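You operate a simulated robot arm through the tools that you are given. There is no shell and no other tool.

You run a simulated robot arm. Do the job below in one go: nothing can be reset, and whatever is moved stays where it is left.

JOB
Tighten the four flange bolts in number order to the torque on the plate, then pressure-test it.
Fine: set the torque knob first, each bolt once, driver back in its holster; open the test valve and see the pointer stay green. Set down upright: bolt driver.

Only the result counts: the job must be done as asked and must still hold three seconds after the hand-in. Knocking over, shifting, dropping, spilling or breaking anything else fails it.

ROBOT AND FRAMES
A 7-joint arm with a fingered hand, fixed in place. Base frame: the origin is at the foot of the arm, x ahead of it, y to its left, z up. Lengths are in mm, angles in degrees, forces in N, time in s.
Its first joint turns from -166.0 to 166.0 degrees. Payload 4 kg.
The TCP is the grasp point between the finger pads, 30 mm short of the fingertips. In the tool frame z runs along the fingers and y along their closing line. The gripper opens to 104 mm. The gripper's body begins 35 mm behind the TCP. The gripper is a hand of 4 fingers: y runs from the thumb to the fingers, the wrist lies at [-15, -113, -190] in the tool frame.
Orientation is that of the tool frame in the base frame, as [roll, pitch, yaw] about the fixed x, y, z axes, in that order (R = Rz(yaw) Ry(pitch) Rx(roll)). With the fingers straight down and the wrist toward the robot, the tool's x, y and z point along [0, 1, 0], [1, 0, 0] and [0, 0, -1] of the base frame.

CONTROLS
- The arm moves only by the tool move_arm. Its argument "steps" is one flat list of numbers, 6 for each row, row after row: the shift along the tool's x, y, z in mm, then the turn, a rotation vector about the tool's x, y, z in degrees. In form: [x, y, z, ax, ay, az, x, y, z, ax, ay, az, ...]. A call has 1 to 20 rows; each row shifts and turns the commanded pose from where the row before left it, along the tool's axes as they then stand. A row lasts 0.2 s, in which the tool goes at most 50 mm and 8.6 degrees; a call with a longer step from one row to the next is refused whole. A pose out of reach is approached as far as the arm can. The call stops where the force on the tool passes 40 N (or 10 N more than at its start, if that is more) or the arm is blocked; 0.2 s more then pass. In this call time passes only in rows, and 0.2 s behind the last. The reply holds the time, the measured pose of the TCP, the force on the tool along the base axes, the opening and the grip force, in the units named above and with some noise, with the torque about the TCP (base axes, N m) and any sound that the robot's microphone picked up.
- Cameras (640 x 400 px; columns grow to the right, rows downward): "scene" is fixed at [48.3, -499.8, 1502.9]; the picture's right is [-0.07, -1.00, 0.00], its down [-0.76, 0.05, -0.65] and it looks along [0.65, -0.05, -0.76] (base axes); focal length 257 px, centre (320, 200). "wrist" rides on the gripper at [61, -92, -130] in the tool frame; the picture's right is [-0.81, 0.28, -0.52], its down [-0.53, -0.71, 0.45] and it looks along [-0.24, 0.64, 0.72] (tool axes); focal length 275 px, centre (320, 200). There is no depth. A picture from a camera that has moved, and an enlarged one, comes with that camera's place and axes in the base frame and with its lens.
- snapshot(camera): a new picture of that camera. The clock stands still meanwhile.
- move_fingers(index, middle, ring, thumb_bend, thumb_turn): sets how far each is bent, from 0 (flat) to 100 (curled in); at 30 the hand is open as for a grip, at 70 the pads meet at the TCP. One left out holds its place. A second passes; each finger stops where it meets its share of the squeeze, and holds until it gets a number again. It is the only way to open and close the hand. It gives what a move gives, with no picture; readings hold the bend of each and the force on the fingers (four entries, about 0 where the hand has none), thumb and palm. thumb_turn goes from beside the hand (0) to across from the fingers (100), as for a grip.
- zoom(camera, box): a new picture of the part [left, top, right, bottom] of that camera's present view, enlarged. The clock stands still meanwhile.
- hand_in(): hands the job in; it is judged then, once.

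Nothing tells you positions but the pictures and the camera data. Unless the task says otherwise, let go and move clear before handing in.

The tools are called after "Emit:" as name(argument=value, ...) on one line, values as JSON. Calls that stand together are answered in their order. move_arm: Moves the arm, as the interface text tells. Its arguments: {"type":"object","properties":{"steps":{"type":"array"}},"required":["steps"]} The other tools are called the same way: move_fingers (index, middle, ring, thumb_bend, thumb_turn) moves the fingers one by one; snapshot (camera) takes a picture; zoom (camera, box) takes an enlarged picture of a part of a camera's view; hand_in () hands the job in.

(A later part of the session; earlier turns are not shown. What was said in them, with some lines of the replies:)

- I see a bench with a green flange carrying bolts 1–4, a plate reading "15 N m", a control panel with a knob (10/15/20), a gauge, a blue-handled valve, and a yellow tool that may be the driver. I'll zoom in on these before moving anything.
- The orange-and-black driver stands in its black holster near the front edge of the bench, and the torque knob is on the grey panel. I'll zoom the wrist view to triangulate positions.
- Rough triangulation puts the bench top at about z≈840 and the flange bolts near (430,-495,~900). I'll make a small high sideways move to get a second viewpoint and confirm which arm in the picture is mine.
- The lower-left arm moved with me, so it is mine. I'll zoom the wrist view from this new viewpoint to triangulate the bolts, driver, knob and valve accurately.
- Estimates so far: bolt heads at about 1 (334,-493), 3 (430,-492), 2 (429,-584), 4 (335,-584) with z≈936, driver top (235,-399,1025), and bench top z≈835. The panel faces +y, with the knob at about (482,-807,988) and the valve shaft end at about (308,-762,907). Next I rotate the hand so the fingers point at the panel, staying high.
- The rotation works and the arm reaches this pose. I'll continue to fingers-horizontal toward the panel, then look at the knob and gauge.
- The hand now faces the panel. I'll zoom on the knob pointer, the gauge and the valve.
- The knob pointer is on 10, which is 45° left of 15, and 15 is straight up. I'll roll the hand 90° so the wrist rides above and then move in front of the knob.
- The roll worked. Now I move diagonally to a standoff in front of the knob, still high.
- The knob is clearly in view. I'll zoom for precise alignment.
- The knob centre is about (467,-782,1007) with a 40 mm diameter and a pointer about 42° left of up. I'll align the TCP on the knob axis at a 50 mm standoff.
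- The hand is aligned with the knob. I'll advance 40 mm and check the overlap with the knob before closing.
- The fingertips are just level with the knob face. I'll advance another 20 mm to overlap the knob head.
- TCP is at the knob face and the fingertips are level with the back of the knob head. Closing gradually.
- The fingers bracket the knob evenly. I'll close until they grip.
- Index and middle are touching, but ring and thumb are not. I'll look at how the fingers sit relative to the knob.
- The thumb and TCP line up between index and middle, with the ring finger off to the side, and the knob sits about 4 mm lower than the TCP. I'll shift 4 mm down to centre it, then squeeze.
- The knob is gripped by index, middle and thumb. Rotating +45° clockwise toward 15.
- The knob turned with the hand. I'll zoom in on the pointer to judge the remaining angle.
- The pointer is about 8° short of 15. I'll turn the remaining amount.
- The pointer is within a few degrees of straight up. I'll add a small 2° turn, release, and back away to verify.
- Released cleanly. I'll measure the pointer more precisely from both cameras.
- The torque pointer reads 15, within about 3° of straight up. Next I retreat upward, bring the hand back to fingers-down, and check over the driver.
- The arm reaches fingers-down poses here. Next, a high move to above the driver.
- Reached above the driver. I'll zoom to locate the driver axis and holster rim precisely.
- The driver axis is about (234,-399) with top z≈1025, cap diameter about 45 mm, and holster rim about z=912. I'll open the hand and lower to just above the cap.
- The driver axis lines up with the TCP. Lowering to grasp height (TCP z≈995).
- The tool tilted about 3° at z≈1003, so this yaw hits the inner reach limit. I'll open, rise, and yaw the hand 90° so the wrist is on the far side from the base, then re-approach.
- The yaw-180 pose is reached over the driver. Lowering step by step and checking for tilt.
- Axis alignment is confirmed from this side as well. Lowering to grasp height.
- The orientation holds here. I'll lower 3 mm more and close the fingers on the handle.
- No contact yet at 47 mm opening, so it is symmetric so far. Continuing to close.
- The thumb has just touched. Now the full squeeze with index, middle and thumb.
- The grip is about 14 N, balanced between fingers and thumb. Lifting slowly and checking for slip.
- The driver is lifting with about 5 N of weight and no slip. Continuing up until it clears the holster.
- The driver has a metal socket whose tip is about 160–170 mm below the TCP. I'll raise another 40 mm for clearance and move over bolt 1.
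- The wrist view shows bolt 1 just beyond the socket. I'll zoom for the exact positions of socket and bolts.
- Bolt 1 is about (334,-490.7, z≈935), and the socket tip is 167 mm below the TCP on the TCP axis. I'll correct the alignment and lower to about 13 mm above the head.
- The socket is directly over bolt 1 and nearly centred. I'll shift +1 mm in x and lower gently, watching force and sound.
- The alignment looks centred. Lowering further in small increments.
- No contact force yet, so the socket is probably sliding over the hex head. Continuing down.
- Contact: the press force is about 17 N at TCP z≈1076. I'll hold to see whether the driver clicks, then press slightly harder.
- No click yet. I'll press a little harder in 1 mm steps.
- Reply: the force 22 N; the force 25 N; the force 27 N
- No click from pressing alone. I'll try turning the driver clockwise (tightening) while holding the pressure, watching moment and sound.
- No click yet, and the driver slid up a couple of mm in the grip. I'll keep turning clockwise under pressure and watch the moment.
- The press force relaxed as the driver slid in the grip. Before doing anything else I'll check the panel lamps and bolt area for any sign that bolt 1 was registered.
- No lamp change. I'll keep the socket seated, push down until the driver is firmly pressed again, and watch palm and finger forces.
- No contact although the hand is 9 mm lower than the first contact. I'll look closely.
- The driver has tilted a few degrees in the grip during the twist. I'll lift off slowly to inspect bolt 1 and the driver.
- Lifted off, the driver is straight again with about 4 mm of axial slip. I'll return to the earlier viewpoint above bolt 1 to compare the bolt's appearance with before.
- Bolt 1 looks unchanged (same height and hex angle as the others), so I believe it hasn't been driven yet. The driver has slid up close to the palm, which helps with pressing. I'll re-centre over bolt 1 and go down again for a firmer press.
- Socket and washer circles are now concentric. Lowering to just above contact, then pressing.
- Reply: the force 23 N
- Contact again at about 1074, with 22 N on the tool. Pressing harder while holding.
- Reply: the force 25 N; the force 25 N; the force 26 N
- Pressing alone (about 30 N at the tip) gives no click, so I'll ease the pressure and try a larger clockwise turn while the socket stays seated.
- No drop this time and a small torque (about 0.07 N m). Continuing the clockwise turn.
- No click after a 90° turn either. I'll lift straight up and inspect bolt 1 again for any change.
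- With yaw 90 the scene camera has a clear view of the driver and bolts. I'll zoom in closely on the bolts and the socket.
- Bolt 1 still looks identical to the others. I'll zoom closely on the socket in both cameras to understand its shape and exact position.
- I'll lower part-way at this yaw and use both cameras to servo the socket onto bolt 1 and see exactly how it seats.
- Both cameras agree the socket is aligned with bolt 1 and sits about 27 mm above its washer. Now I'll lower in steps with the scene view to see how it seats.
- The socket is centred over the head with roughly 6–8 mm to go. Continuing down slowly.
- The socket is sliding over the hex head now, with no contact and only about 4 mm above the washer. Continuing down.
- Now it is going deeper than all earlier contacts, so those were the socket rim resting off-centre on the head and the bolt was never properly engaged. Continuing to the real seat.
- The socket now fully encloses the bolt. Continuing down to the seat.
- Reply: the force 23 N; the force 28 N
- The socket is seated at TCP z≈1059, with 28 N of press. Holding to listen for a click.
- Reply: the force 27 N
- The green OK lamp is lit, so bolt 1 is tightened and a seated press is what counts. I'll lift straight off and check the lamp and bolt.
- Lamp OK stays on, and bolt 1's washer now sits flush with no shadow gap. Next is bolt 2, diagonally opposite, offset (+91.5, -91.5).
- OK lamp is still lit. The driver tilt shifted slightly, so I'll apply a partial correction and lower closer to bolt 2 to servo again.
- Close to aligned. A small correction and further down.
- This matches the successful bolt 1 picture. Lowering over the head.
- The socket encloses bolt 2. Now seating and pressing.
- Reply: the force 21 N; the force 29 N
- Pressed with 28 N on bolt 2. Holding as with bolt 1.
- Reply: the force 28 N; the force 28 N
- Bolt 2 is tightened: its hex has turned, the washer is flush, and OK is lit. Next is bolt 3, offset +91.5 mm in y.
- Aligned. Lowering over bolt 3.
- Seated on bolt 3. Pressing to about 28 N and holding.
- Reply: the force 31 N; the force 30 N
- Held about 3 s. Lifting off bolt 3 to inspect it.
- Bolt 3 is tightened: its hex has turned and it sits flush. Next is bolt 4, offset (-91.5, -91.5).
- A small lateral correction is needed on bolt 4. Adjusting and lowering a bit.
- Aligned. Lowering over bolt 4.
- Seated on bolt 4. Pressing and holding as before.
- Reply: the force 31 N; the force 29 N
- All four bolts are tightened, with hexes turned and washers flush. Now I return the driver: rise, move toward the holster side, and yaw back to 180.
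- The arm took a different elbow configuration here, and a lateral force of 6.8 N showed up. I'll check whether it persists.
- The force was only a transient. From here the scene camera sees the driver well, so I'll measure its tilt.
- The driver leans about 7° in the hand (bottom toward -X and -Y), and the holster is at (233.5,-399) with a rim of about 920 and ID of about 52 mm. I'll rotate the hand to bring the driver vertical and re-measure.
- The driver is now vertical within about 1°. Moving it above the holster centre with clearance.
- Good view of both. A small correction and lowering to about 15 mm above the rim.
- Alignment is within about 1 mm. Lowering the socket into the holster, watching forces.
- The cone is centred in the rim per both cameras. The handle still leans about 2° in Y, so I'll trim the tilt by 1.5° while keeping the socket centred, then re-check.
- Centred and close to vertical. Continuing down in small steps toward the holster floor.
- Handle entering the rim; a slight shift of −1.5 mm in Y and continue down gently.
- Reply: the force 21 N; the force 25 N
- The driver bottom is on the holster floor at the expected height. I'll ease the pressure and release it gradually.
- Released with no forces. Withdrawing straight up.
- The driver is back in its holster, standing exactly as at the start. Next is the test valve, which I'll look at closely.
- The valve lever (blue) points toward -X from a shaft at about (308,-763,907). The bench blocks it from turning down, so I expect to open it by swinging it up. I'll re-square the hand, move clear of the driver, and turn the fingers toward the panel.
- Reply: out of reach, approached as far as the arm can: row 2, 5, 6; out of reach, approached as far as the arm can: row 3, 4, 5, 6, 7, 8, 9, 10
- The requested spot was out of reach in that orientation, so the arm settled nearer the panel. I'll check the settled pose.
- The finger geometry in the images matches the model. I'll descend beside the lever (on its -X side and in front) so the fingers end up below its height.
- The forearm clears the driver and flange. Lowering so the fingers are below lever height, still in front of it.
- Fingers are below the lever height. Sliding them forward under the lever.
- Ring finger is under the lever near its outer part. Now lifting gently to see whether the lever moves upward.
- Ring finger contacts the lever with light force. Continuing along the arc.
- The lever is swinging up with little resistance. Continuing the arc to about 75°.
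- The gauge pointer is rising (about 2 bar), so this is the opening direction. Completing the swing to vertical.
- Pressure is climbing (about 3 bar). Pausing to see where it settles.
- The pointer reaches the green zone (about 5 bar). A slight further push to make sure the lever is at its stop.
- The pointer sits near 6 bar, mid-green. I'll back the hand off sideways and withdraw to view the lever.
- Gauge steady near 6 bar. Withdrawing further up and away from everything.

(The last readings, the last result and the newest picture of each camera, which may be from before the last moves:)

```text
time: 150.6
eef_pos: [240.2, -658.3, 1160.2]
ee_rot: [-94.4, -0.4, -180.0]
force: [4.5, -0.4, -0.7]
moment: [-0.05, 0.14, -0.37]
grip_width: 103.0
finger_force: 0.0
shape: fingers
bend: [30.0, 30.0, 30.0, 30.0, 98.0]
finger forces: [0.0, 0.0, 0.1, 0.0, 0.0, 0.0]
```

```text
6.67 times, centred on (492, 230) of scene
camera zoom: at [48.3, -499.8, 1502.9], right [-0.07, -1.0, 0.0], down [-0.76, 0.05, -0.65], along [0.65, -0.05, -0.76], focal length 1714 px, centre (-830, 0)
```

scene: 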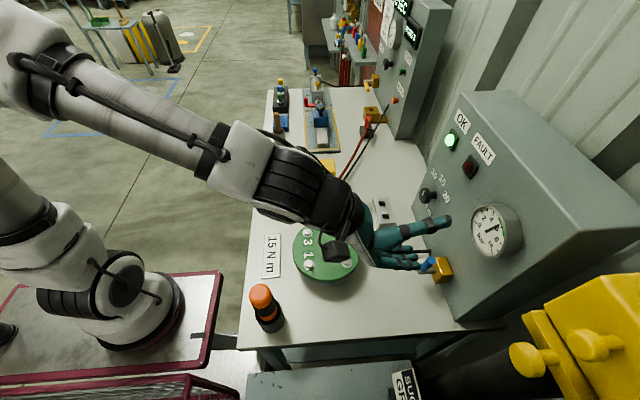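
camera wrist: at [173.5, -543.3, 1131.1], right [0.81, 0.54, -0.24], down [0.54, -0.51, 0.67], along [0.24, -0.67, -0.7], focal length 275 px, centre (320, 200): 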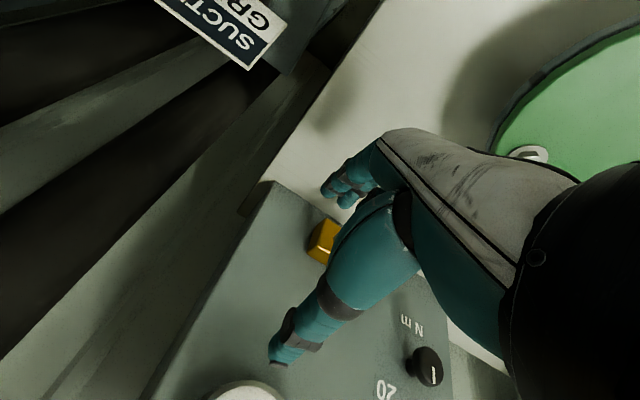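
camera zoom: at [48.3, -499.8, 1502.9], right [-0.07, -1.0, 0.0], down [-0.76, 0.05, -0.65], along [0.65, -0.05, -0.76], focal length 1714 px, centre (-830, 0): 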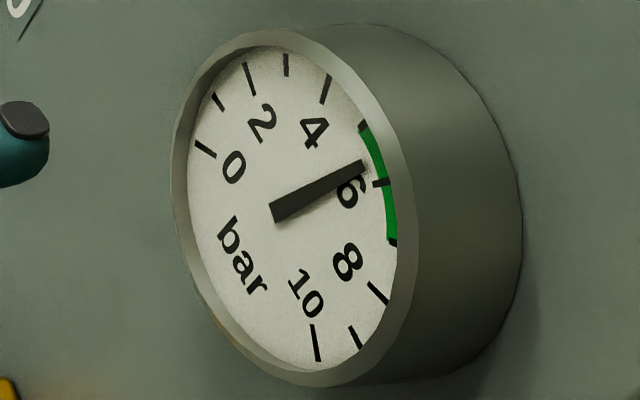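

The pointer holds in the green just below 6 bar, with OK lit and FAULT dark. I'll hold a few seconds to confirm it stays and that nothing else moved.

Emit:
move_arm(steps=[0, 0, 0, 0, 0, 0, 0, 0, 0, 0, 0, 0, 0, 0, 0, 0, 0, 0, 0, 0, 0, 0, 0, 0, 0, 0, 0, 0, 0, 0, 0, 0, 0, 0, 0, 0, 0, 0, 0, 0, 0, 0, 0, 0, 0, 0, 0, 0, 0, 0, 0, 0, 0, 0, 0, 0, 0, 0, 0, 0, 0, 0, 0, 0, 0, 0, 0, 0, 0, 0, 0, 0, 0, 0, 0, 0, 0, 0])

Emit:
zoom(camera="scene", box=[460, 200, 525, 260])

Emit:
zoom(camera="scene", box=[400, 100, 520, 300])

Emit:
snapshot(camera="wrist")

```text
time: 153.4
eef_pos: [236.6, -658.5, 1161.9]
ee_rot: [-94.3, -0.5, -179.9]
force: [0.2, -0.3, -0.4]
moment: [0.01, -0.04, -0.03]
grip_width: 102.8
finger_force: 0.1
shape: fingers
bend: [30.0, 30.0, 30.0, 30.0, 98.0]
finger forces: [0.1, 0.1, 0.0, 0.0, 0.0, 0.0]
```

```text
6.67 times, centred on (492, 230) of scene
camera zoom: at [48.3, -499.8, 1502.9], right [-0.07, -1.0, 0.0], down [-0.76, 0.05, -0.65], along [0.65, -0.05, -0.76], focal length 1714 px, centre (-830, 0)
```

zoom: 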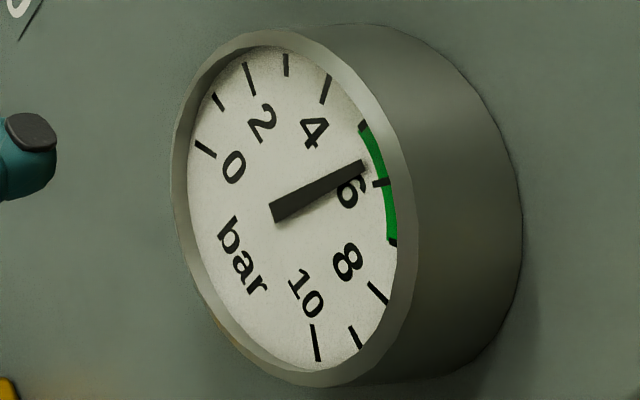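

```text
2.00 times, centred on (460, 200) of scene
camera zoom: at [48.3, -499.8, 1502.9], right [-0.07, -1.0, 0.0], down [-0.76, 0.05, -0.65], along [0.65, -0.05, -0.76], focal length 514 px, centre (40, 200)
```

zoom: 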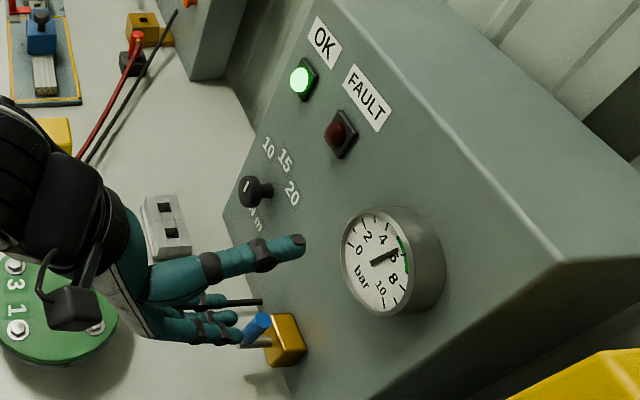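

```text
taken
camera wrist: at [175.2, -534.6, 1262.9], right [0.81, 0.54, -0.24], down [0.54, -0.51, 0.67], along [0.24, -0.67, -0.7], focal length 275 px, centre (320, 200)
```

wrist: 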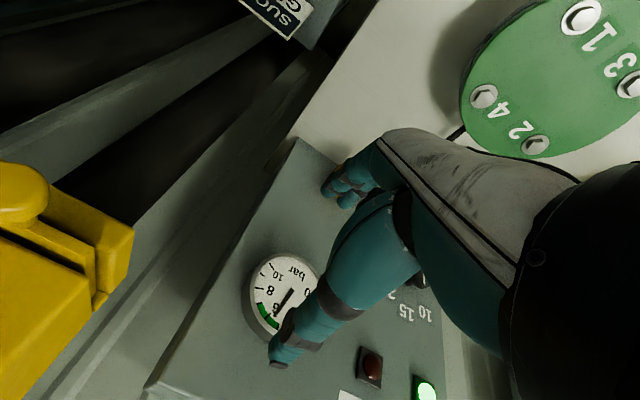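

Steady at about 5.8 bar. I'll move the hand up out of the line of sight to judge the lever angle clearly.

Emit:
move_arm(steps=[0, -40, 0, 0, 0, 0, 0, -40, 0, 0, 0, 0, 0, -30, 0, 0, 0, 0, 0, 0, 0, 0, 0, 0])

Emit:
zoom(camera="scene", box=[405, 235, 465, 300])

Emit:
snapshot(camera="scene")

Emit:
snapshot(camera="wrist")

```text
time: 154.4
eef_pos: [237.5, -665.9, 1271.7]
ee_rot: [-94.2, -0.5, 179.8]
force: [-0.3, -0.5, 0.6]
moment: [-0.04, -0.02, -0.01]
grip_width: 103.0
finger_force: 0.1
shape: fingers
bend: [30.0, 30.0, 30.0, 30.0, 97.0]
finger forces: [0.0, 0.0, 0.0, 0.0, 0.0, 0.0]
```

```text
6.15 times, centred on (435, 268) of scene
camera zoom: at [48.3, -499.8, 1502.9], right [-0.07, -1.0, 0.0], down [-0.76, 0.05, -0.65], along [0.65, -0.05, -0.76], focal length 1582 px, centre (-388, -215)
```

zoom: 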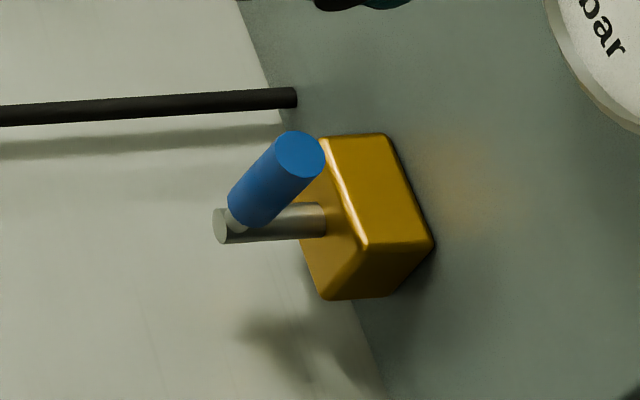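

```text
taken
```

scene: 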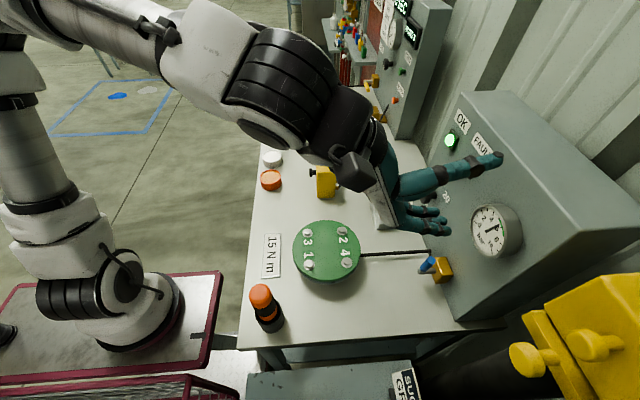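

```text
taken
camera wrist: at [175.5, -542.0, 1372.7], right [0.81, 0.54, -0.24], down [0.54, -0.51, 0.67], along [0.24, -0.67, -0.7], focal length 275 px, centre (320, 200)
```

wrist: 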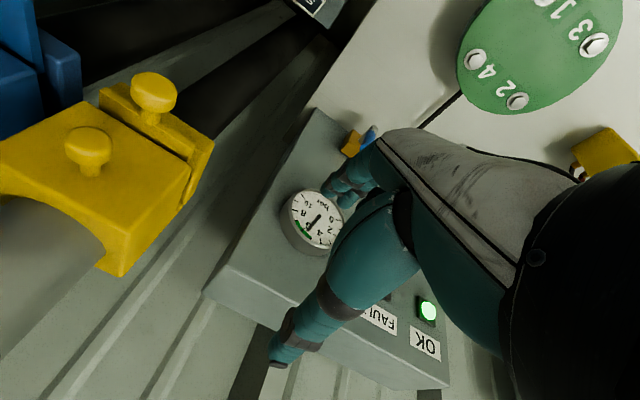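

The lever is at roughly 83–88°. To be sure the valve is fully open, I'll go back the same way and nudge it gently to its stop.

Emit:
move_arm(steps=[0.3, 34.9, 2.6, 0, 0, 0, 0.3, 34.9, 2.6, 0, 0, 0, 0.3, 34.9, 2.6, 0, 0, 0, 0.3, 34.9, 2.6, 0, 0, 0, 0.3, 34.9, 2.6, 0, 0, 0, 0.3, 34.9, 2.6, 0, 0, 0, 0.2, 33, 2.6, 0, 0, 0])

Emit:
zoom(camera="scene", box=[360, 200, 500, 310])

```text
time: 156.0
eef_pos: [232.1, -666.8, 1026.5]
ee_rot: [-94.2, -0.5, 180.0]
force: [0.2, 0.0, 1.3]
moment: [-0.01, -0.02, 0.04]
grip_width: 103.0
finger_force: 0.1
shape: fingers
bend: [30.0, 30.0, 30.0, 30.0, 97.0]
finger forces: [0.0, 0.0, 0.1, 0.1, 0.1, 0.0]
```

```text
3.64 times, centred on (430, 255) of scene
camera zoom: at [48.3, -499.8, 1502.9], right [-0.07, -1.0, 0.0], down [-0.76, 0.05, -0.65], along [0.65, -0.05, -0.76], focal length 935 px, centre (-80, 0)
```

zoom: 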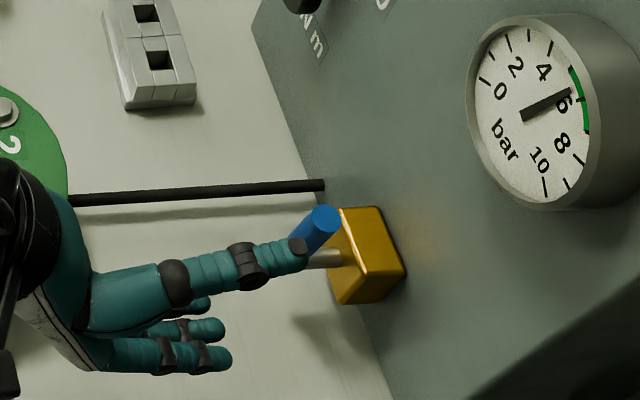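

Emit:
move_arm(steps=[0, 0, 28, 0, 0, 0, 0, 0, 28, 0, 0, 0, 0, 0, 28, 0, 0, 0])

Emit:
move_arm(steps=[-8, 0, 0, 0, 0, 0, -8, 0, 0, 0, 0, 0, -5, 0, 0, 0, 0, 0])

Emit:
move_arm(steps=[-3, 0, 0, 0, 0, 0])

Emit:
move_arm(steps=[-3, 0, 0, 0, 0, 0])

```text
time: 156.8
eef_pos: [233.0, -750.3, 1019.5]
ee_rot: [-94.3, -0.5, -179.8]
force: [0.8, -0.1, 0.4]
moment: [-0.02, 0.04, -0.02]
grip_width: 103.2
finger_force: 0.1
shape: fingers
bend: [30.0, 30.0, 30.0, 30.0, 97.0]
finger forces: [0.1, 0.0, 0.0, 0.0, 0.0, 0.0]
```

```text
time: 157.6
eef_pos: [254.2, -749.9, 1021.0]
ee_rot: [-94.3, -0.5, 180.0]
force: [0.9, 0.5, 0.2]
moment: [0.02, 0.0, 0.01]
grip_width: 103.2
finger_force: 0.0
shape: fingers
bend: [30.0, 30.0, 30.0, 30.0, 97.0]
finger forces: [0.0, 0.1, 0.1, 0.1, 0.0, 0.1]
```

```text
time: 158.0
eef_pos: [256.8, -750.0, 1022.0]
ee_rot: [-94.3, -0.5, 179.9]
force: [-0.6, -0.2, -0.1]
moment: [-0.01, -0.01, 0.01]
grip_width: 102.9
finger_force: 0.1
shape: fingers
bend: [30.0, 30.0, 30.0, 30.0, 97.0]
finger forces: [0.1, 0.0, 0.0, 0.0, 0.0, 0.1]
```

```text
time: 158.4
eef_pos: [259.6, -750.2, 1021.5]
ee_rot: [-94.3, -0.5, -179.9]
force: [-1.1, 0.6, 0.0]
moment: [0.0, 0.04, -0.04]
grip_width: 103.0
finger_force: 0.0
shape: fingers
bend: [30.0, 30.0, 30.0, 30.0, 97.0]
finger forces: [0.0, 0.0, 0.8, 0.1, 0.0, 0.0]
```

Contact with the lever regained. Nudging further in 2–3 mm steps.

Emit:
move_arm(steps=[-3, 0, 0, 0, 0, 0])

Emit:
move_arm(steps=[-2.5, 0, 0, 0, 0, 0])

Emit:
move_arm(steps=[-2.5, 0, 0, 0, 0, 0])

Emit:
zoom(camera="scene", box=[360, 200, 500, 310])

```text
time: 158.8
eef_pos: [263.3, -750.7, 1020.6]
ee_rot: [-94.3, -0.5, -179.9]
force: [-1.8, -0.6, 0.4]
moment: [0.01, 0.09, 0.0]
grip_width: 103.1
finger_force: 0.9
shape: fingers
bend: [30.0, 30.0, 30.0, 30.0, 97.0]
finger forces: [0.0, 0.1, 1.8, 0.0, 0.0, 0.0]
```

```text
time: 159.2
eef_pos: [265.5, -750.3, 1021.3]
ee_rot: [-94.4, -0.5, 179.9]
force: [-1.7, 0.8, 1.2]
moment: [0.01, 0.09, 0.01]
grip_width: 103.1
finger_force: 0.8
shape: fingers
bend: [30.0, 30.0, 30.0, 30.0, 97.0]
finger forces: [0.0, 0.0, 1.9, 0.0, 0.0, 0.0]
```

```text
time: 159.6
eef_pos: [267.0, -750.4, 1020.4]
ee_rot: [-94.3, -0.5, -179.9]
force: [-3.8, -1.1, 0.6]
moment: [0.03, 0.18, -0.03]
grip_width: 103.0
finger_force: 2.1
shape: fingers
bend: [30.0, 30.0, 31.0, 30.0, 97.0]
finger forces: [0.0, 0.0, 3.5, 0.0, 0.0, 0.1]
```

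```text
3.64 times, centred on (430, 255) of scene
camera zoom: at [48.3, -499.8, 1502.9], right [-0.07, -1.0, 0.0], down [-0.76, 0.05, -0.65], along [0.65, -0.05, -0.76], focal length 935 px, centre (-80, 0)
```

zoom: 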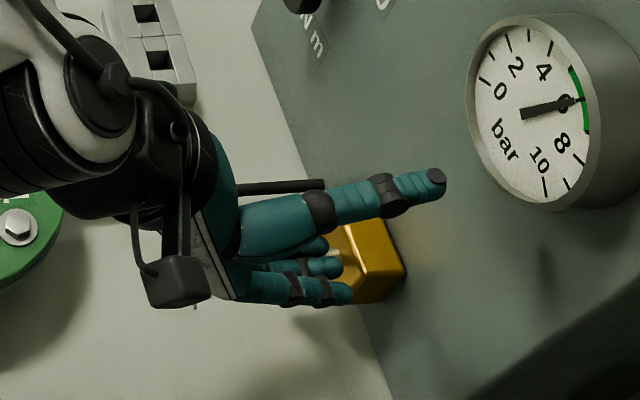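

The resistance rose, so the lever is at its stop and the pressure is right at 6 bar. Backing off the same way and withdrawing.

Emit:
move_arm(steps=[5, 0, 0, 0, 0, 0, 10, 0, 0, 0, 0, 0, 15, 0, 0, 0, 0, 0, 0, 0, -28, 0, 0, 0, 0, 0, -28, 0, 0, 0, 0, 0, -28, 0, 0, 0, 0, -35, -3, 0, 0, 0, 0, -35, -3, 0, 0, 0, 0, -35, -3, 0, 0, 0, 0, -35, -3, 0, 0, 0, 0, -35, 0, 0, 0, 0, 0, -35, 0, 0, 0, 0, 0, -30, 0, 0, 0, 0, 0, 0, 0, 0, 0, 0])

Emit:
snapshot(camera="scene")

Emit:
zoom(camera="scene", box=[405, 190, 525, 300])

Emit:
zoom(camera="scene", box=[230, 200, 380, 345])

```text
time: 162.6
eef_pos: [239.0, -671.5, 1268.4]
ee_rot: [-94.2, -0.5, 180.0]
force: [0.3, 0.2, -0.3]
moment: [0.0, 0.01, -0.02]
grip_width: 103.1
finger_force: 0.1
shape: fingers
bend: [30.0, 30.0, 30.0, 30.0, 98.0]
finger forces: [0.0, 0.1, 0.0, 0.0, 0.0, 0.0]
```

```text
taken
```

scene: 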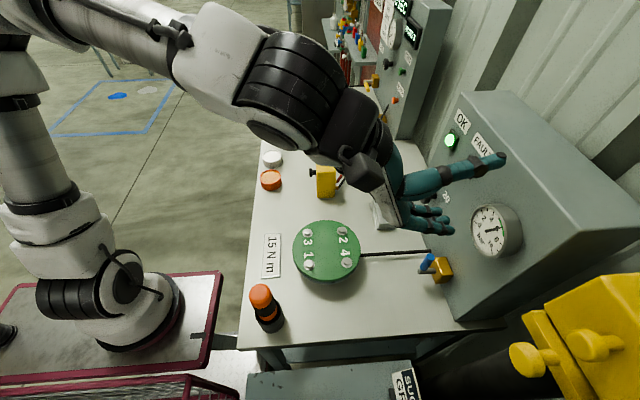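

```text
3.64 times, centred on (465, 245) of scene
camera zoom: at [48.3, -499.8, 1502.9], right [-0.07, -1.0, 0.0], down [-0.76, 0.05, -0.65], along [0.65, -0.05, -0.76], focal length 935 px, centre (-207, 36)
```

zoom: 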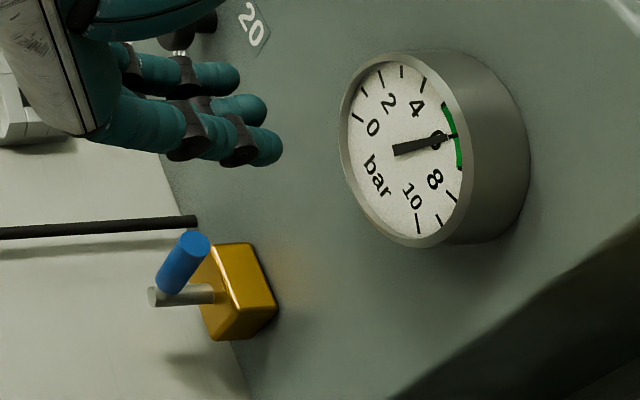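

```text
2.76 times, centred on (305, 272) of scene
camera zoom: at [48.3, -499.8, 1502.9], right [-0.07, -1.0, 0.0], down [-0.76, 0.05, -0.65], along [0.65, -0.05, -0.76], focal length 709 px, centre (361, 0)
```

zoom: 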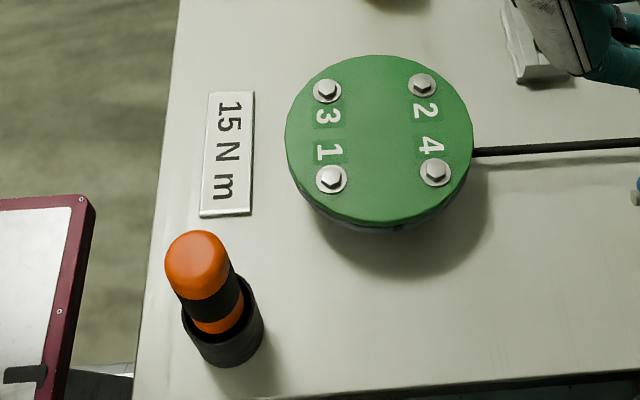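

Pointer is exactly at 6 bar in the green, the valve is fully open, all four bolts are seated, and the driver is in its holster. One last hold to confirm it is stable.

Emit:
move_arm(steps=[0, 0, 0, 0, 0, 0, 0, 0, 0, 0, 0, 0, 0, 0, 0, 0, 0, 0, 0, 0, 0, 0, 0, 0, 0, 0, 0, 0, 0, 0, 0, 0, 0, 0, 0, 0, 0, 0, 0, 0, 0, 0, 0, 0, 0, 0, 0, 0, 0, 0, 0, 0, 0, 0, 0, 0, 0, 0, 0, 0, 0, 0, 0, 0, 0, 0, 0, 0, 0, 0, 0, 0, 0, 0, 0, 0, 0, 0, 0, 0, 0, 0, 0, 0])

Emit:
zoom(camera="scene", box=[400, 100, 520, 300])

Emit:
zoom(camera="scene", box=[250, 80, 410, 210])

```text
time: 165.6
eef_pos: [239.8, -673.3, 1267.0]
ee_rot: [-94.2, -0.5, -179.9]
force: [-0.1, 0.1, -0.2]
moment: [-0.01, -0.01, 0.0]
grip_width: 103.2
finger_force: 0.1
shape: fingers
bend: [30.0, 30.0, 30.0, 30.0, 98.0]
finger forces: [0.1, 0.0, 0.1, 0.0, 0.0, 0.1]
```

```text
2.00 times, centred on (460, 200) of scene
camera zoom: at [48.3, -499.8, 1502.9], right [-0.07, -1.0, 0.0], down [-0.76, 0.05, -0.65], along [0.65, -0.05, -0.76], focal length 514 px, centre (40, 200)
```

zoom: 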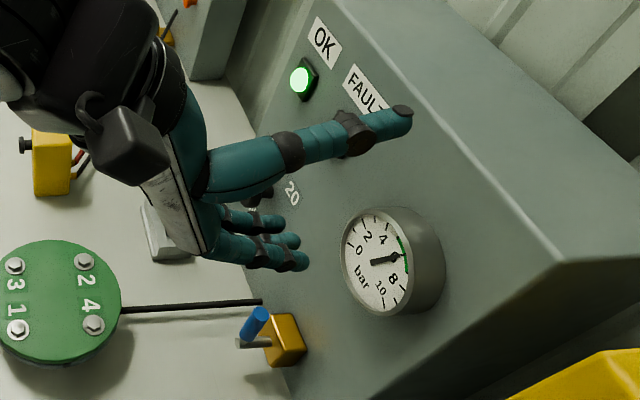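

```text
3.08 times, centred on (330, 145) of scene
camera zoom: at [48.3, -499.8, 1502.9], right [-0.07, -1.0, 0.0], down [-0.76, 0.05, -0.65], along [0.65, -0.05, -0.76], focal length 791 px, centre (289, 369)
```

zoom: 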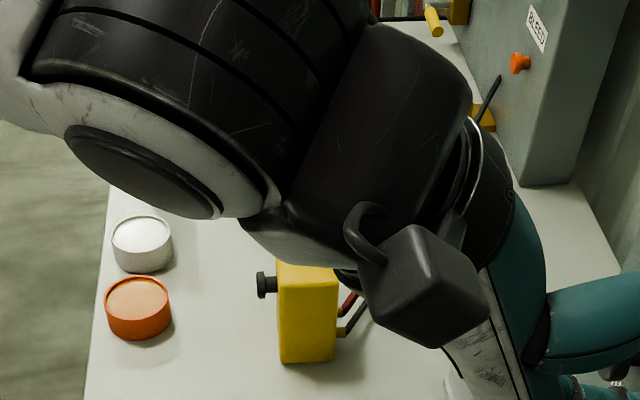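

The pointer stays in the green at 6 bar with OK lit, the driver stands in its holster, the hand is clear, and the other bench items I can see are where they started. Handing in.

Emit:
hand_in()

```text
The job is handed in.
```

The job is handed in: all four bolts are tightened at 15 N m in number order, and the flange holds pressure at 6 bar, in the green.

- **Torque knob:** I set it to 15 first, and the pointer ended within about 3° of the mark.
- **Bolts:** I drove them in the order 1, 2, 3, 4. After each one the washer sat flush and the OK lamp was lit. The FAULT lamp was dark whenever I checked it.
- **Bolt 1:** I touched it with the driver several times before the socket seated properly. The head did not turn and no lamp lit on those tries, so I count it as tightened once, but I can't see how the system logged it.
- **Driver:** It stands upright in its holster, in the same position as at the start.
- **Pressure test:** The valve lever is up against its stop, and the pointer stayed on 6 bar through a 3 s check before hand-in.

The hand is open and clear of the bench. The other bench items I could see had not moved.
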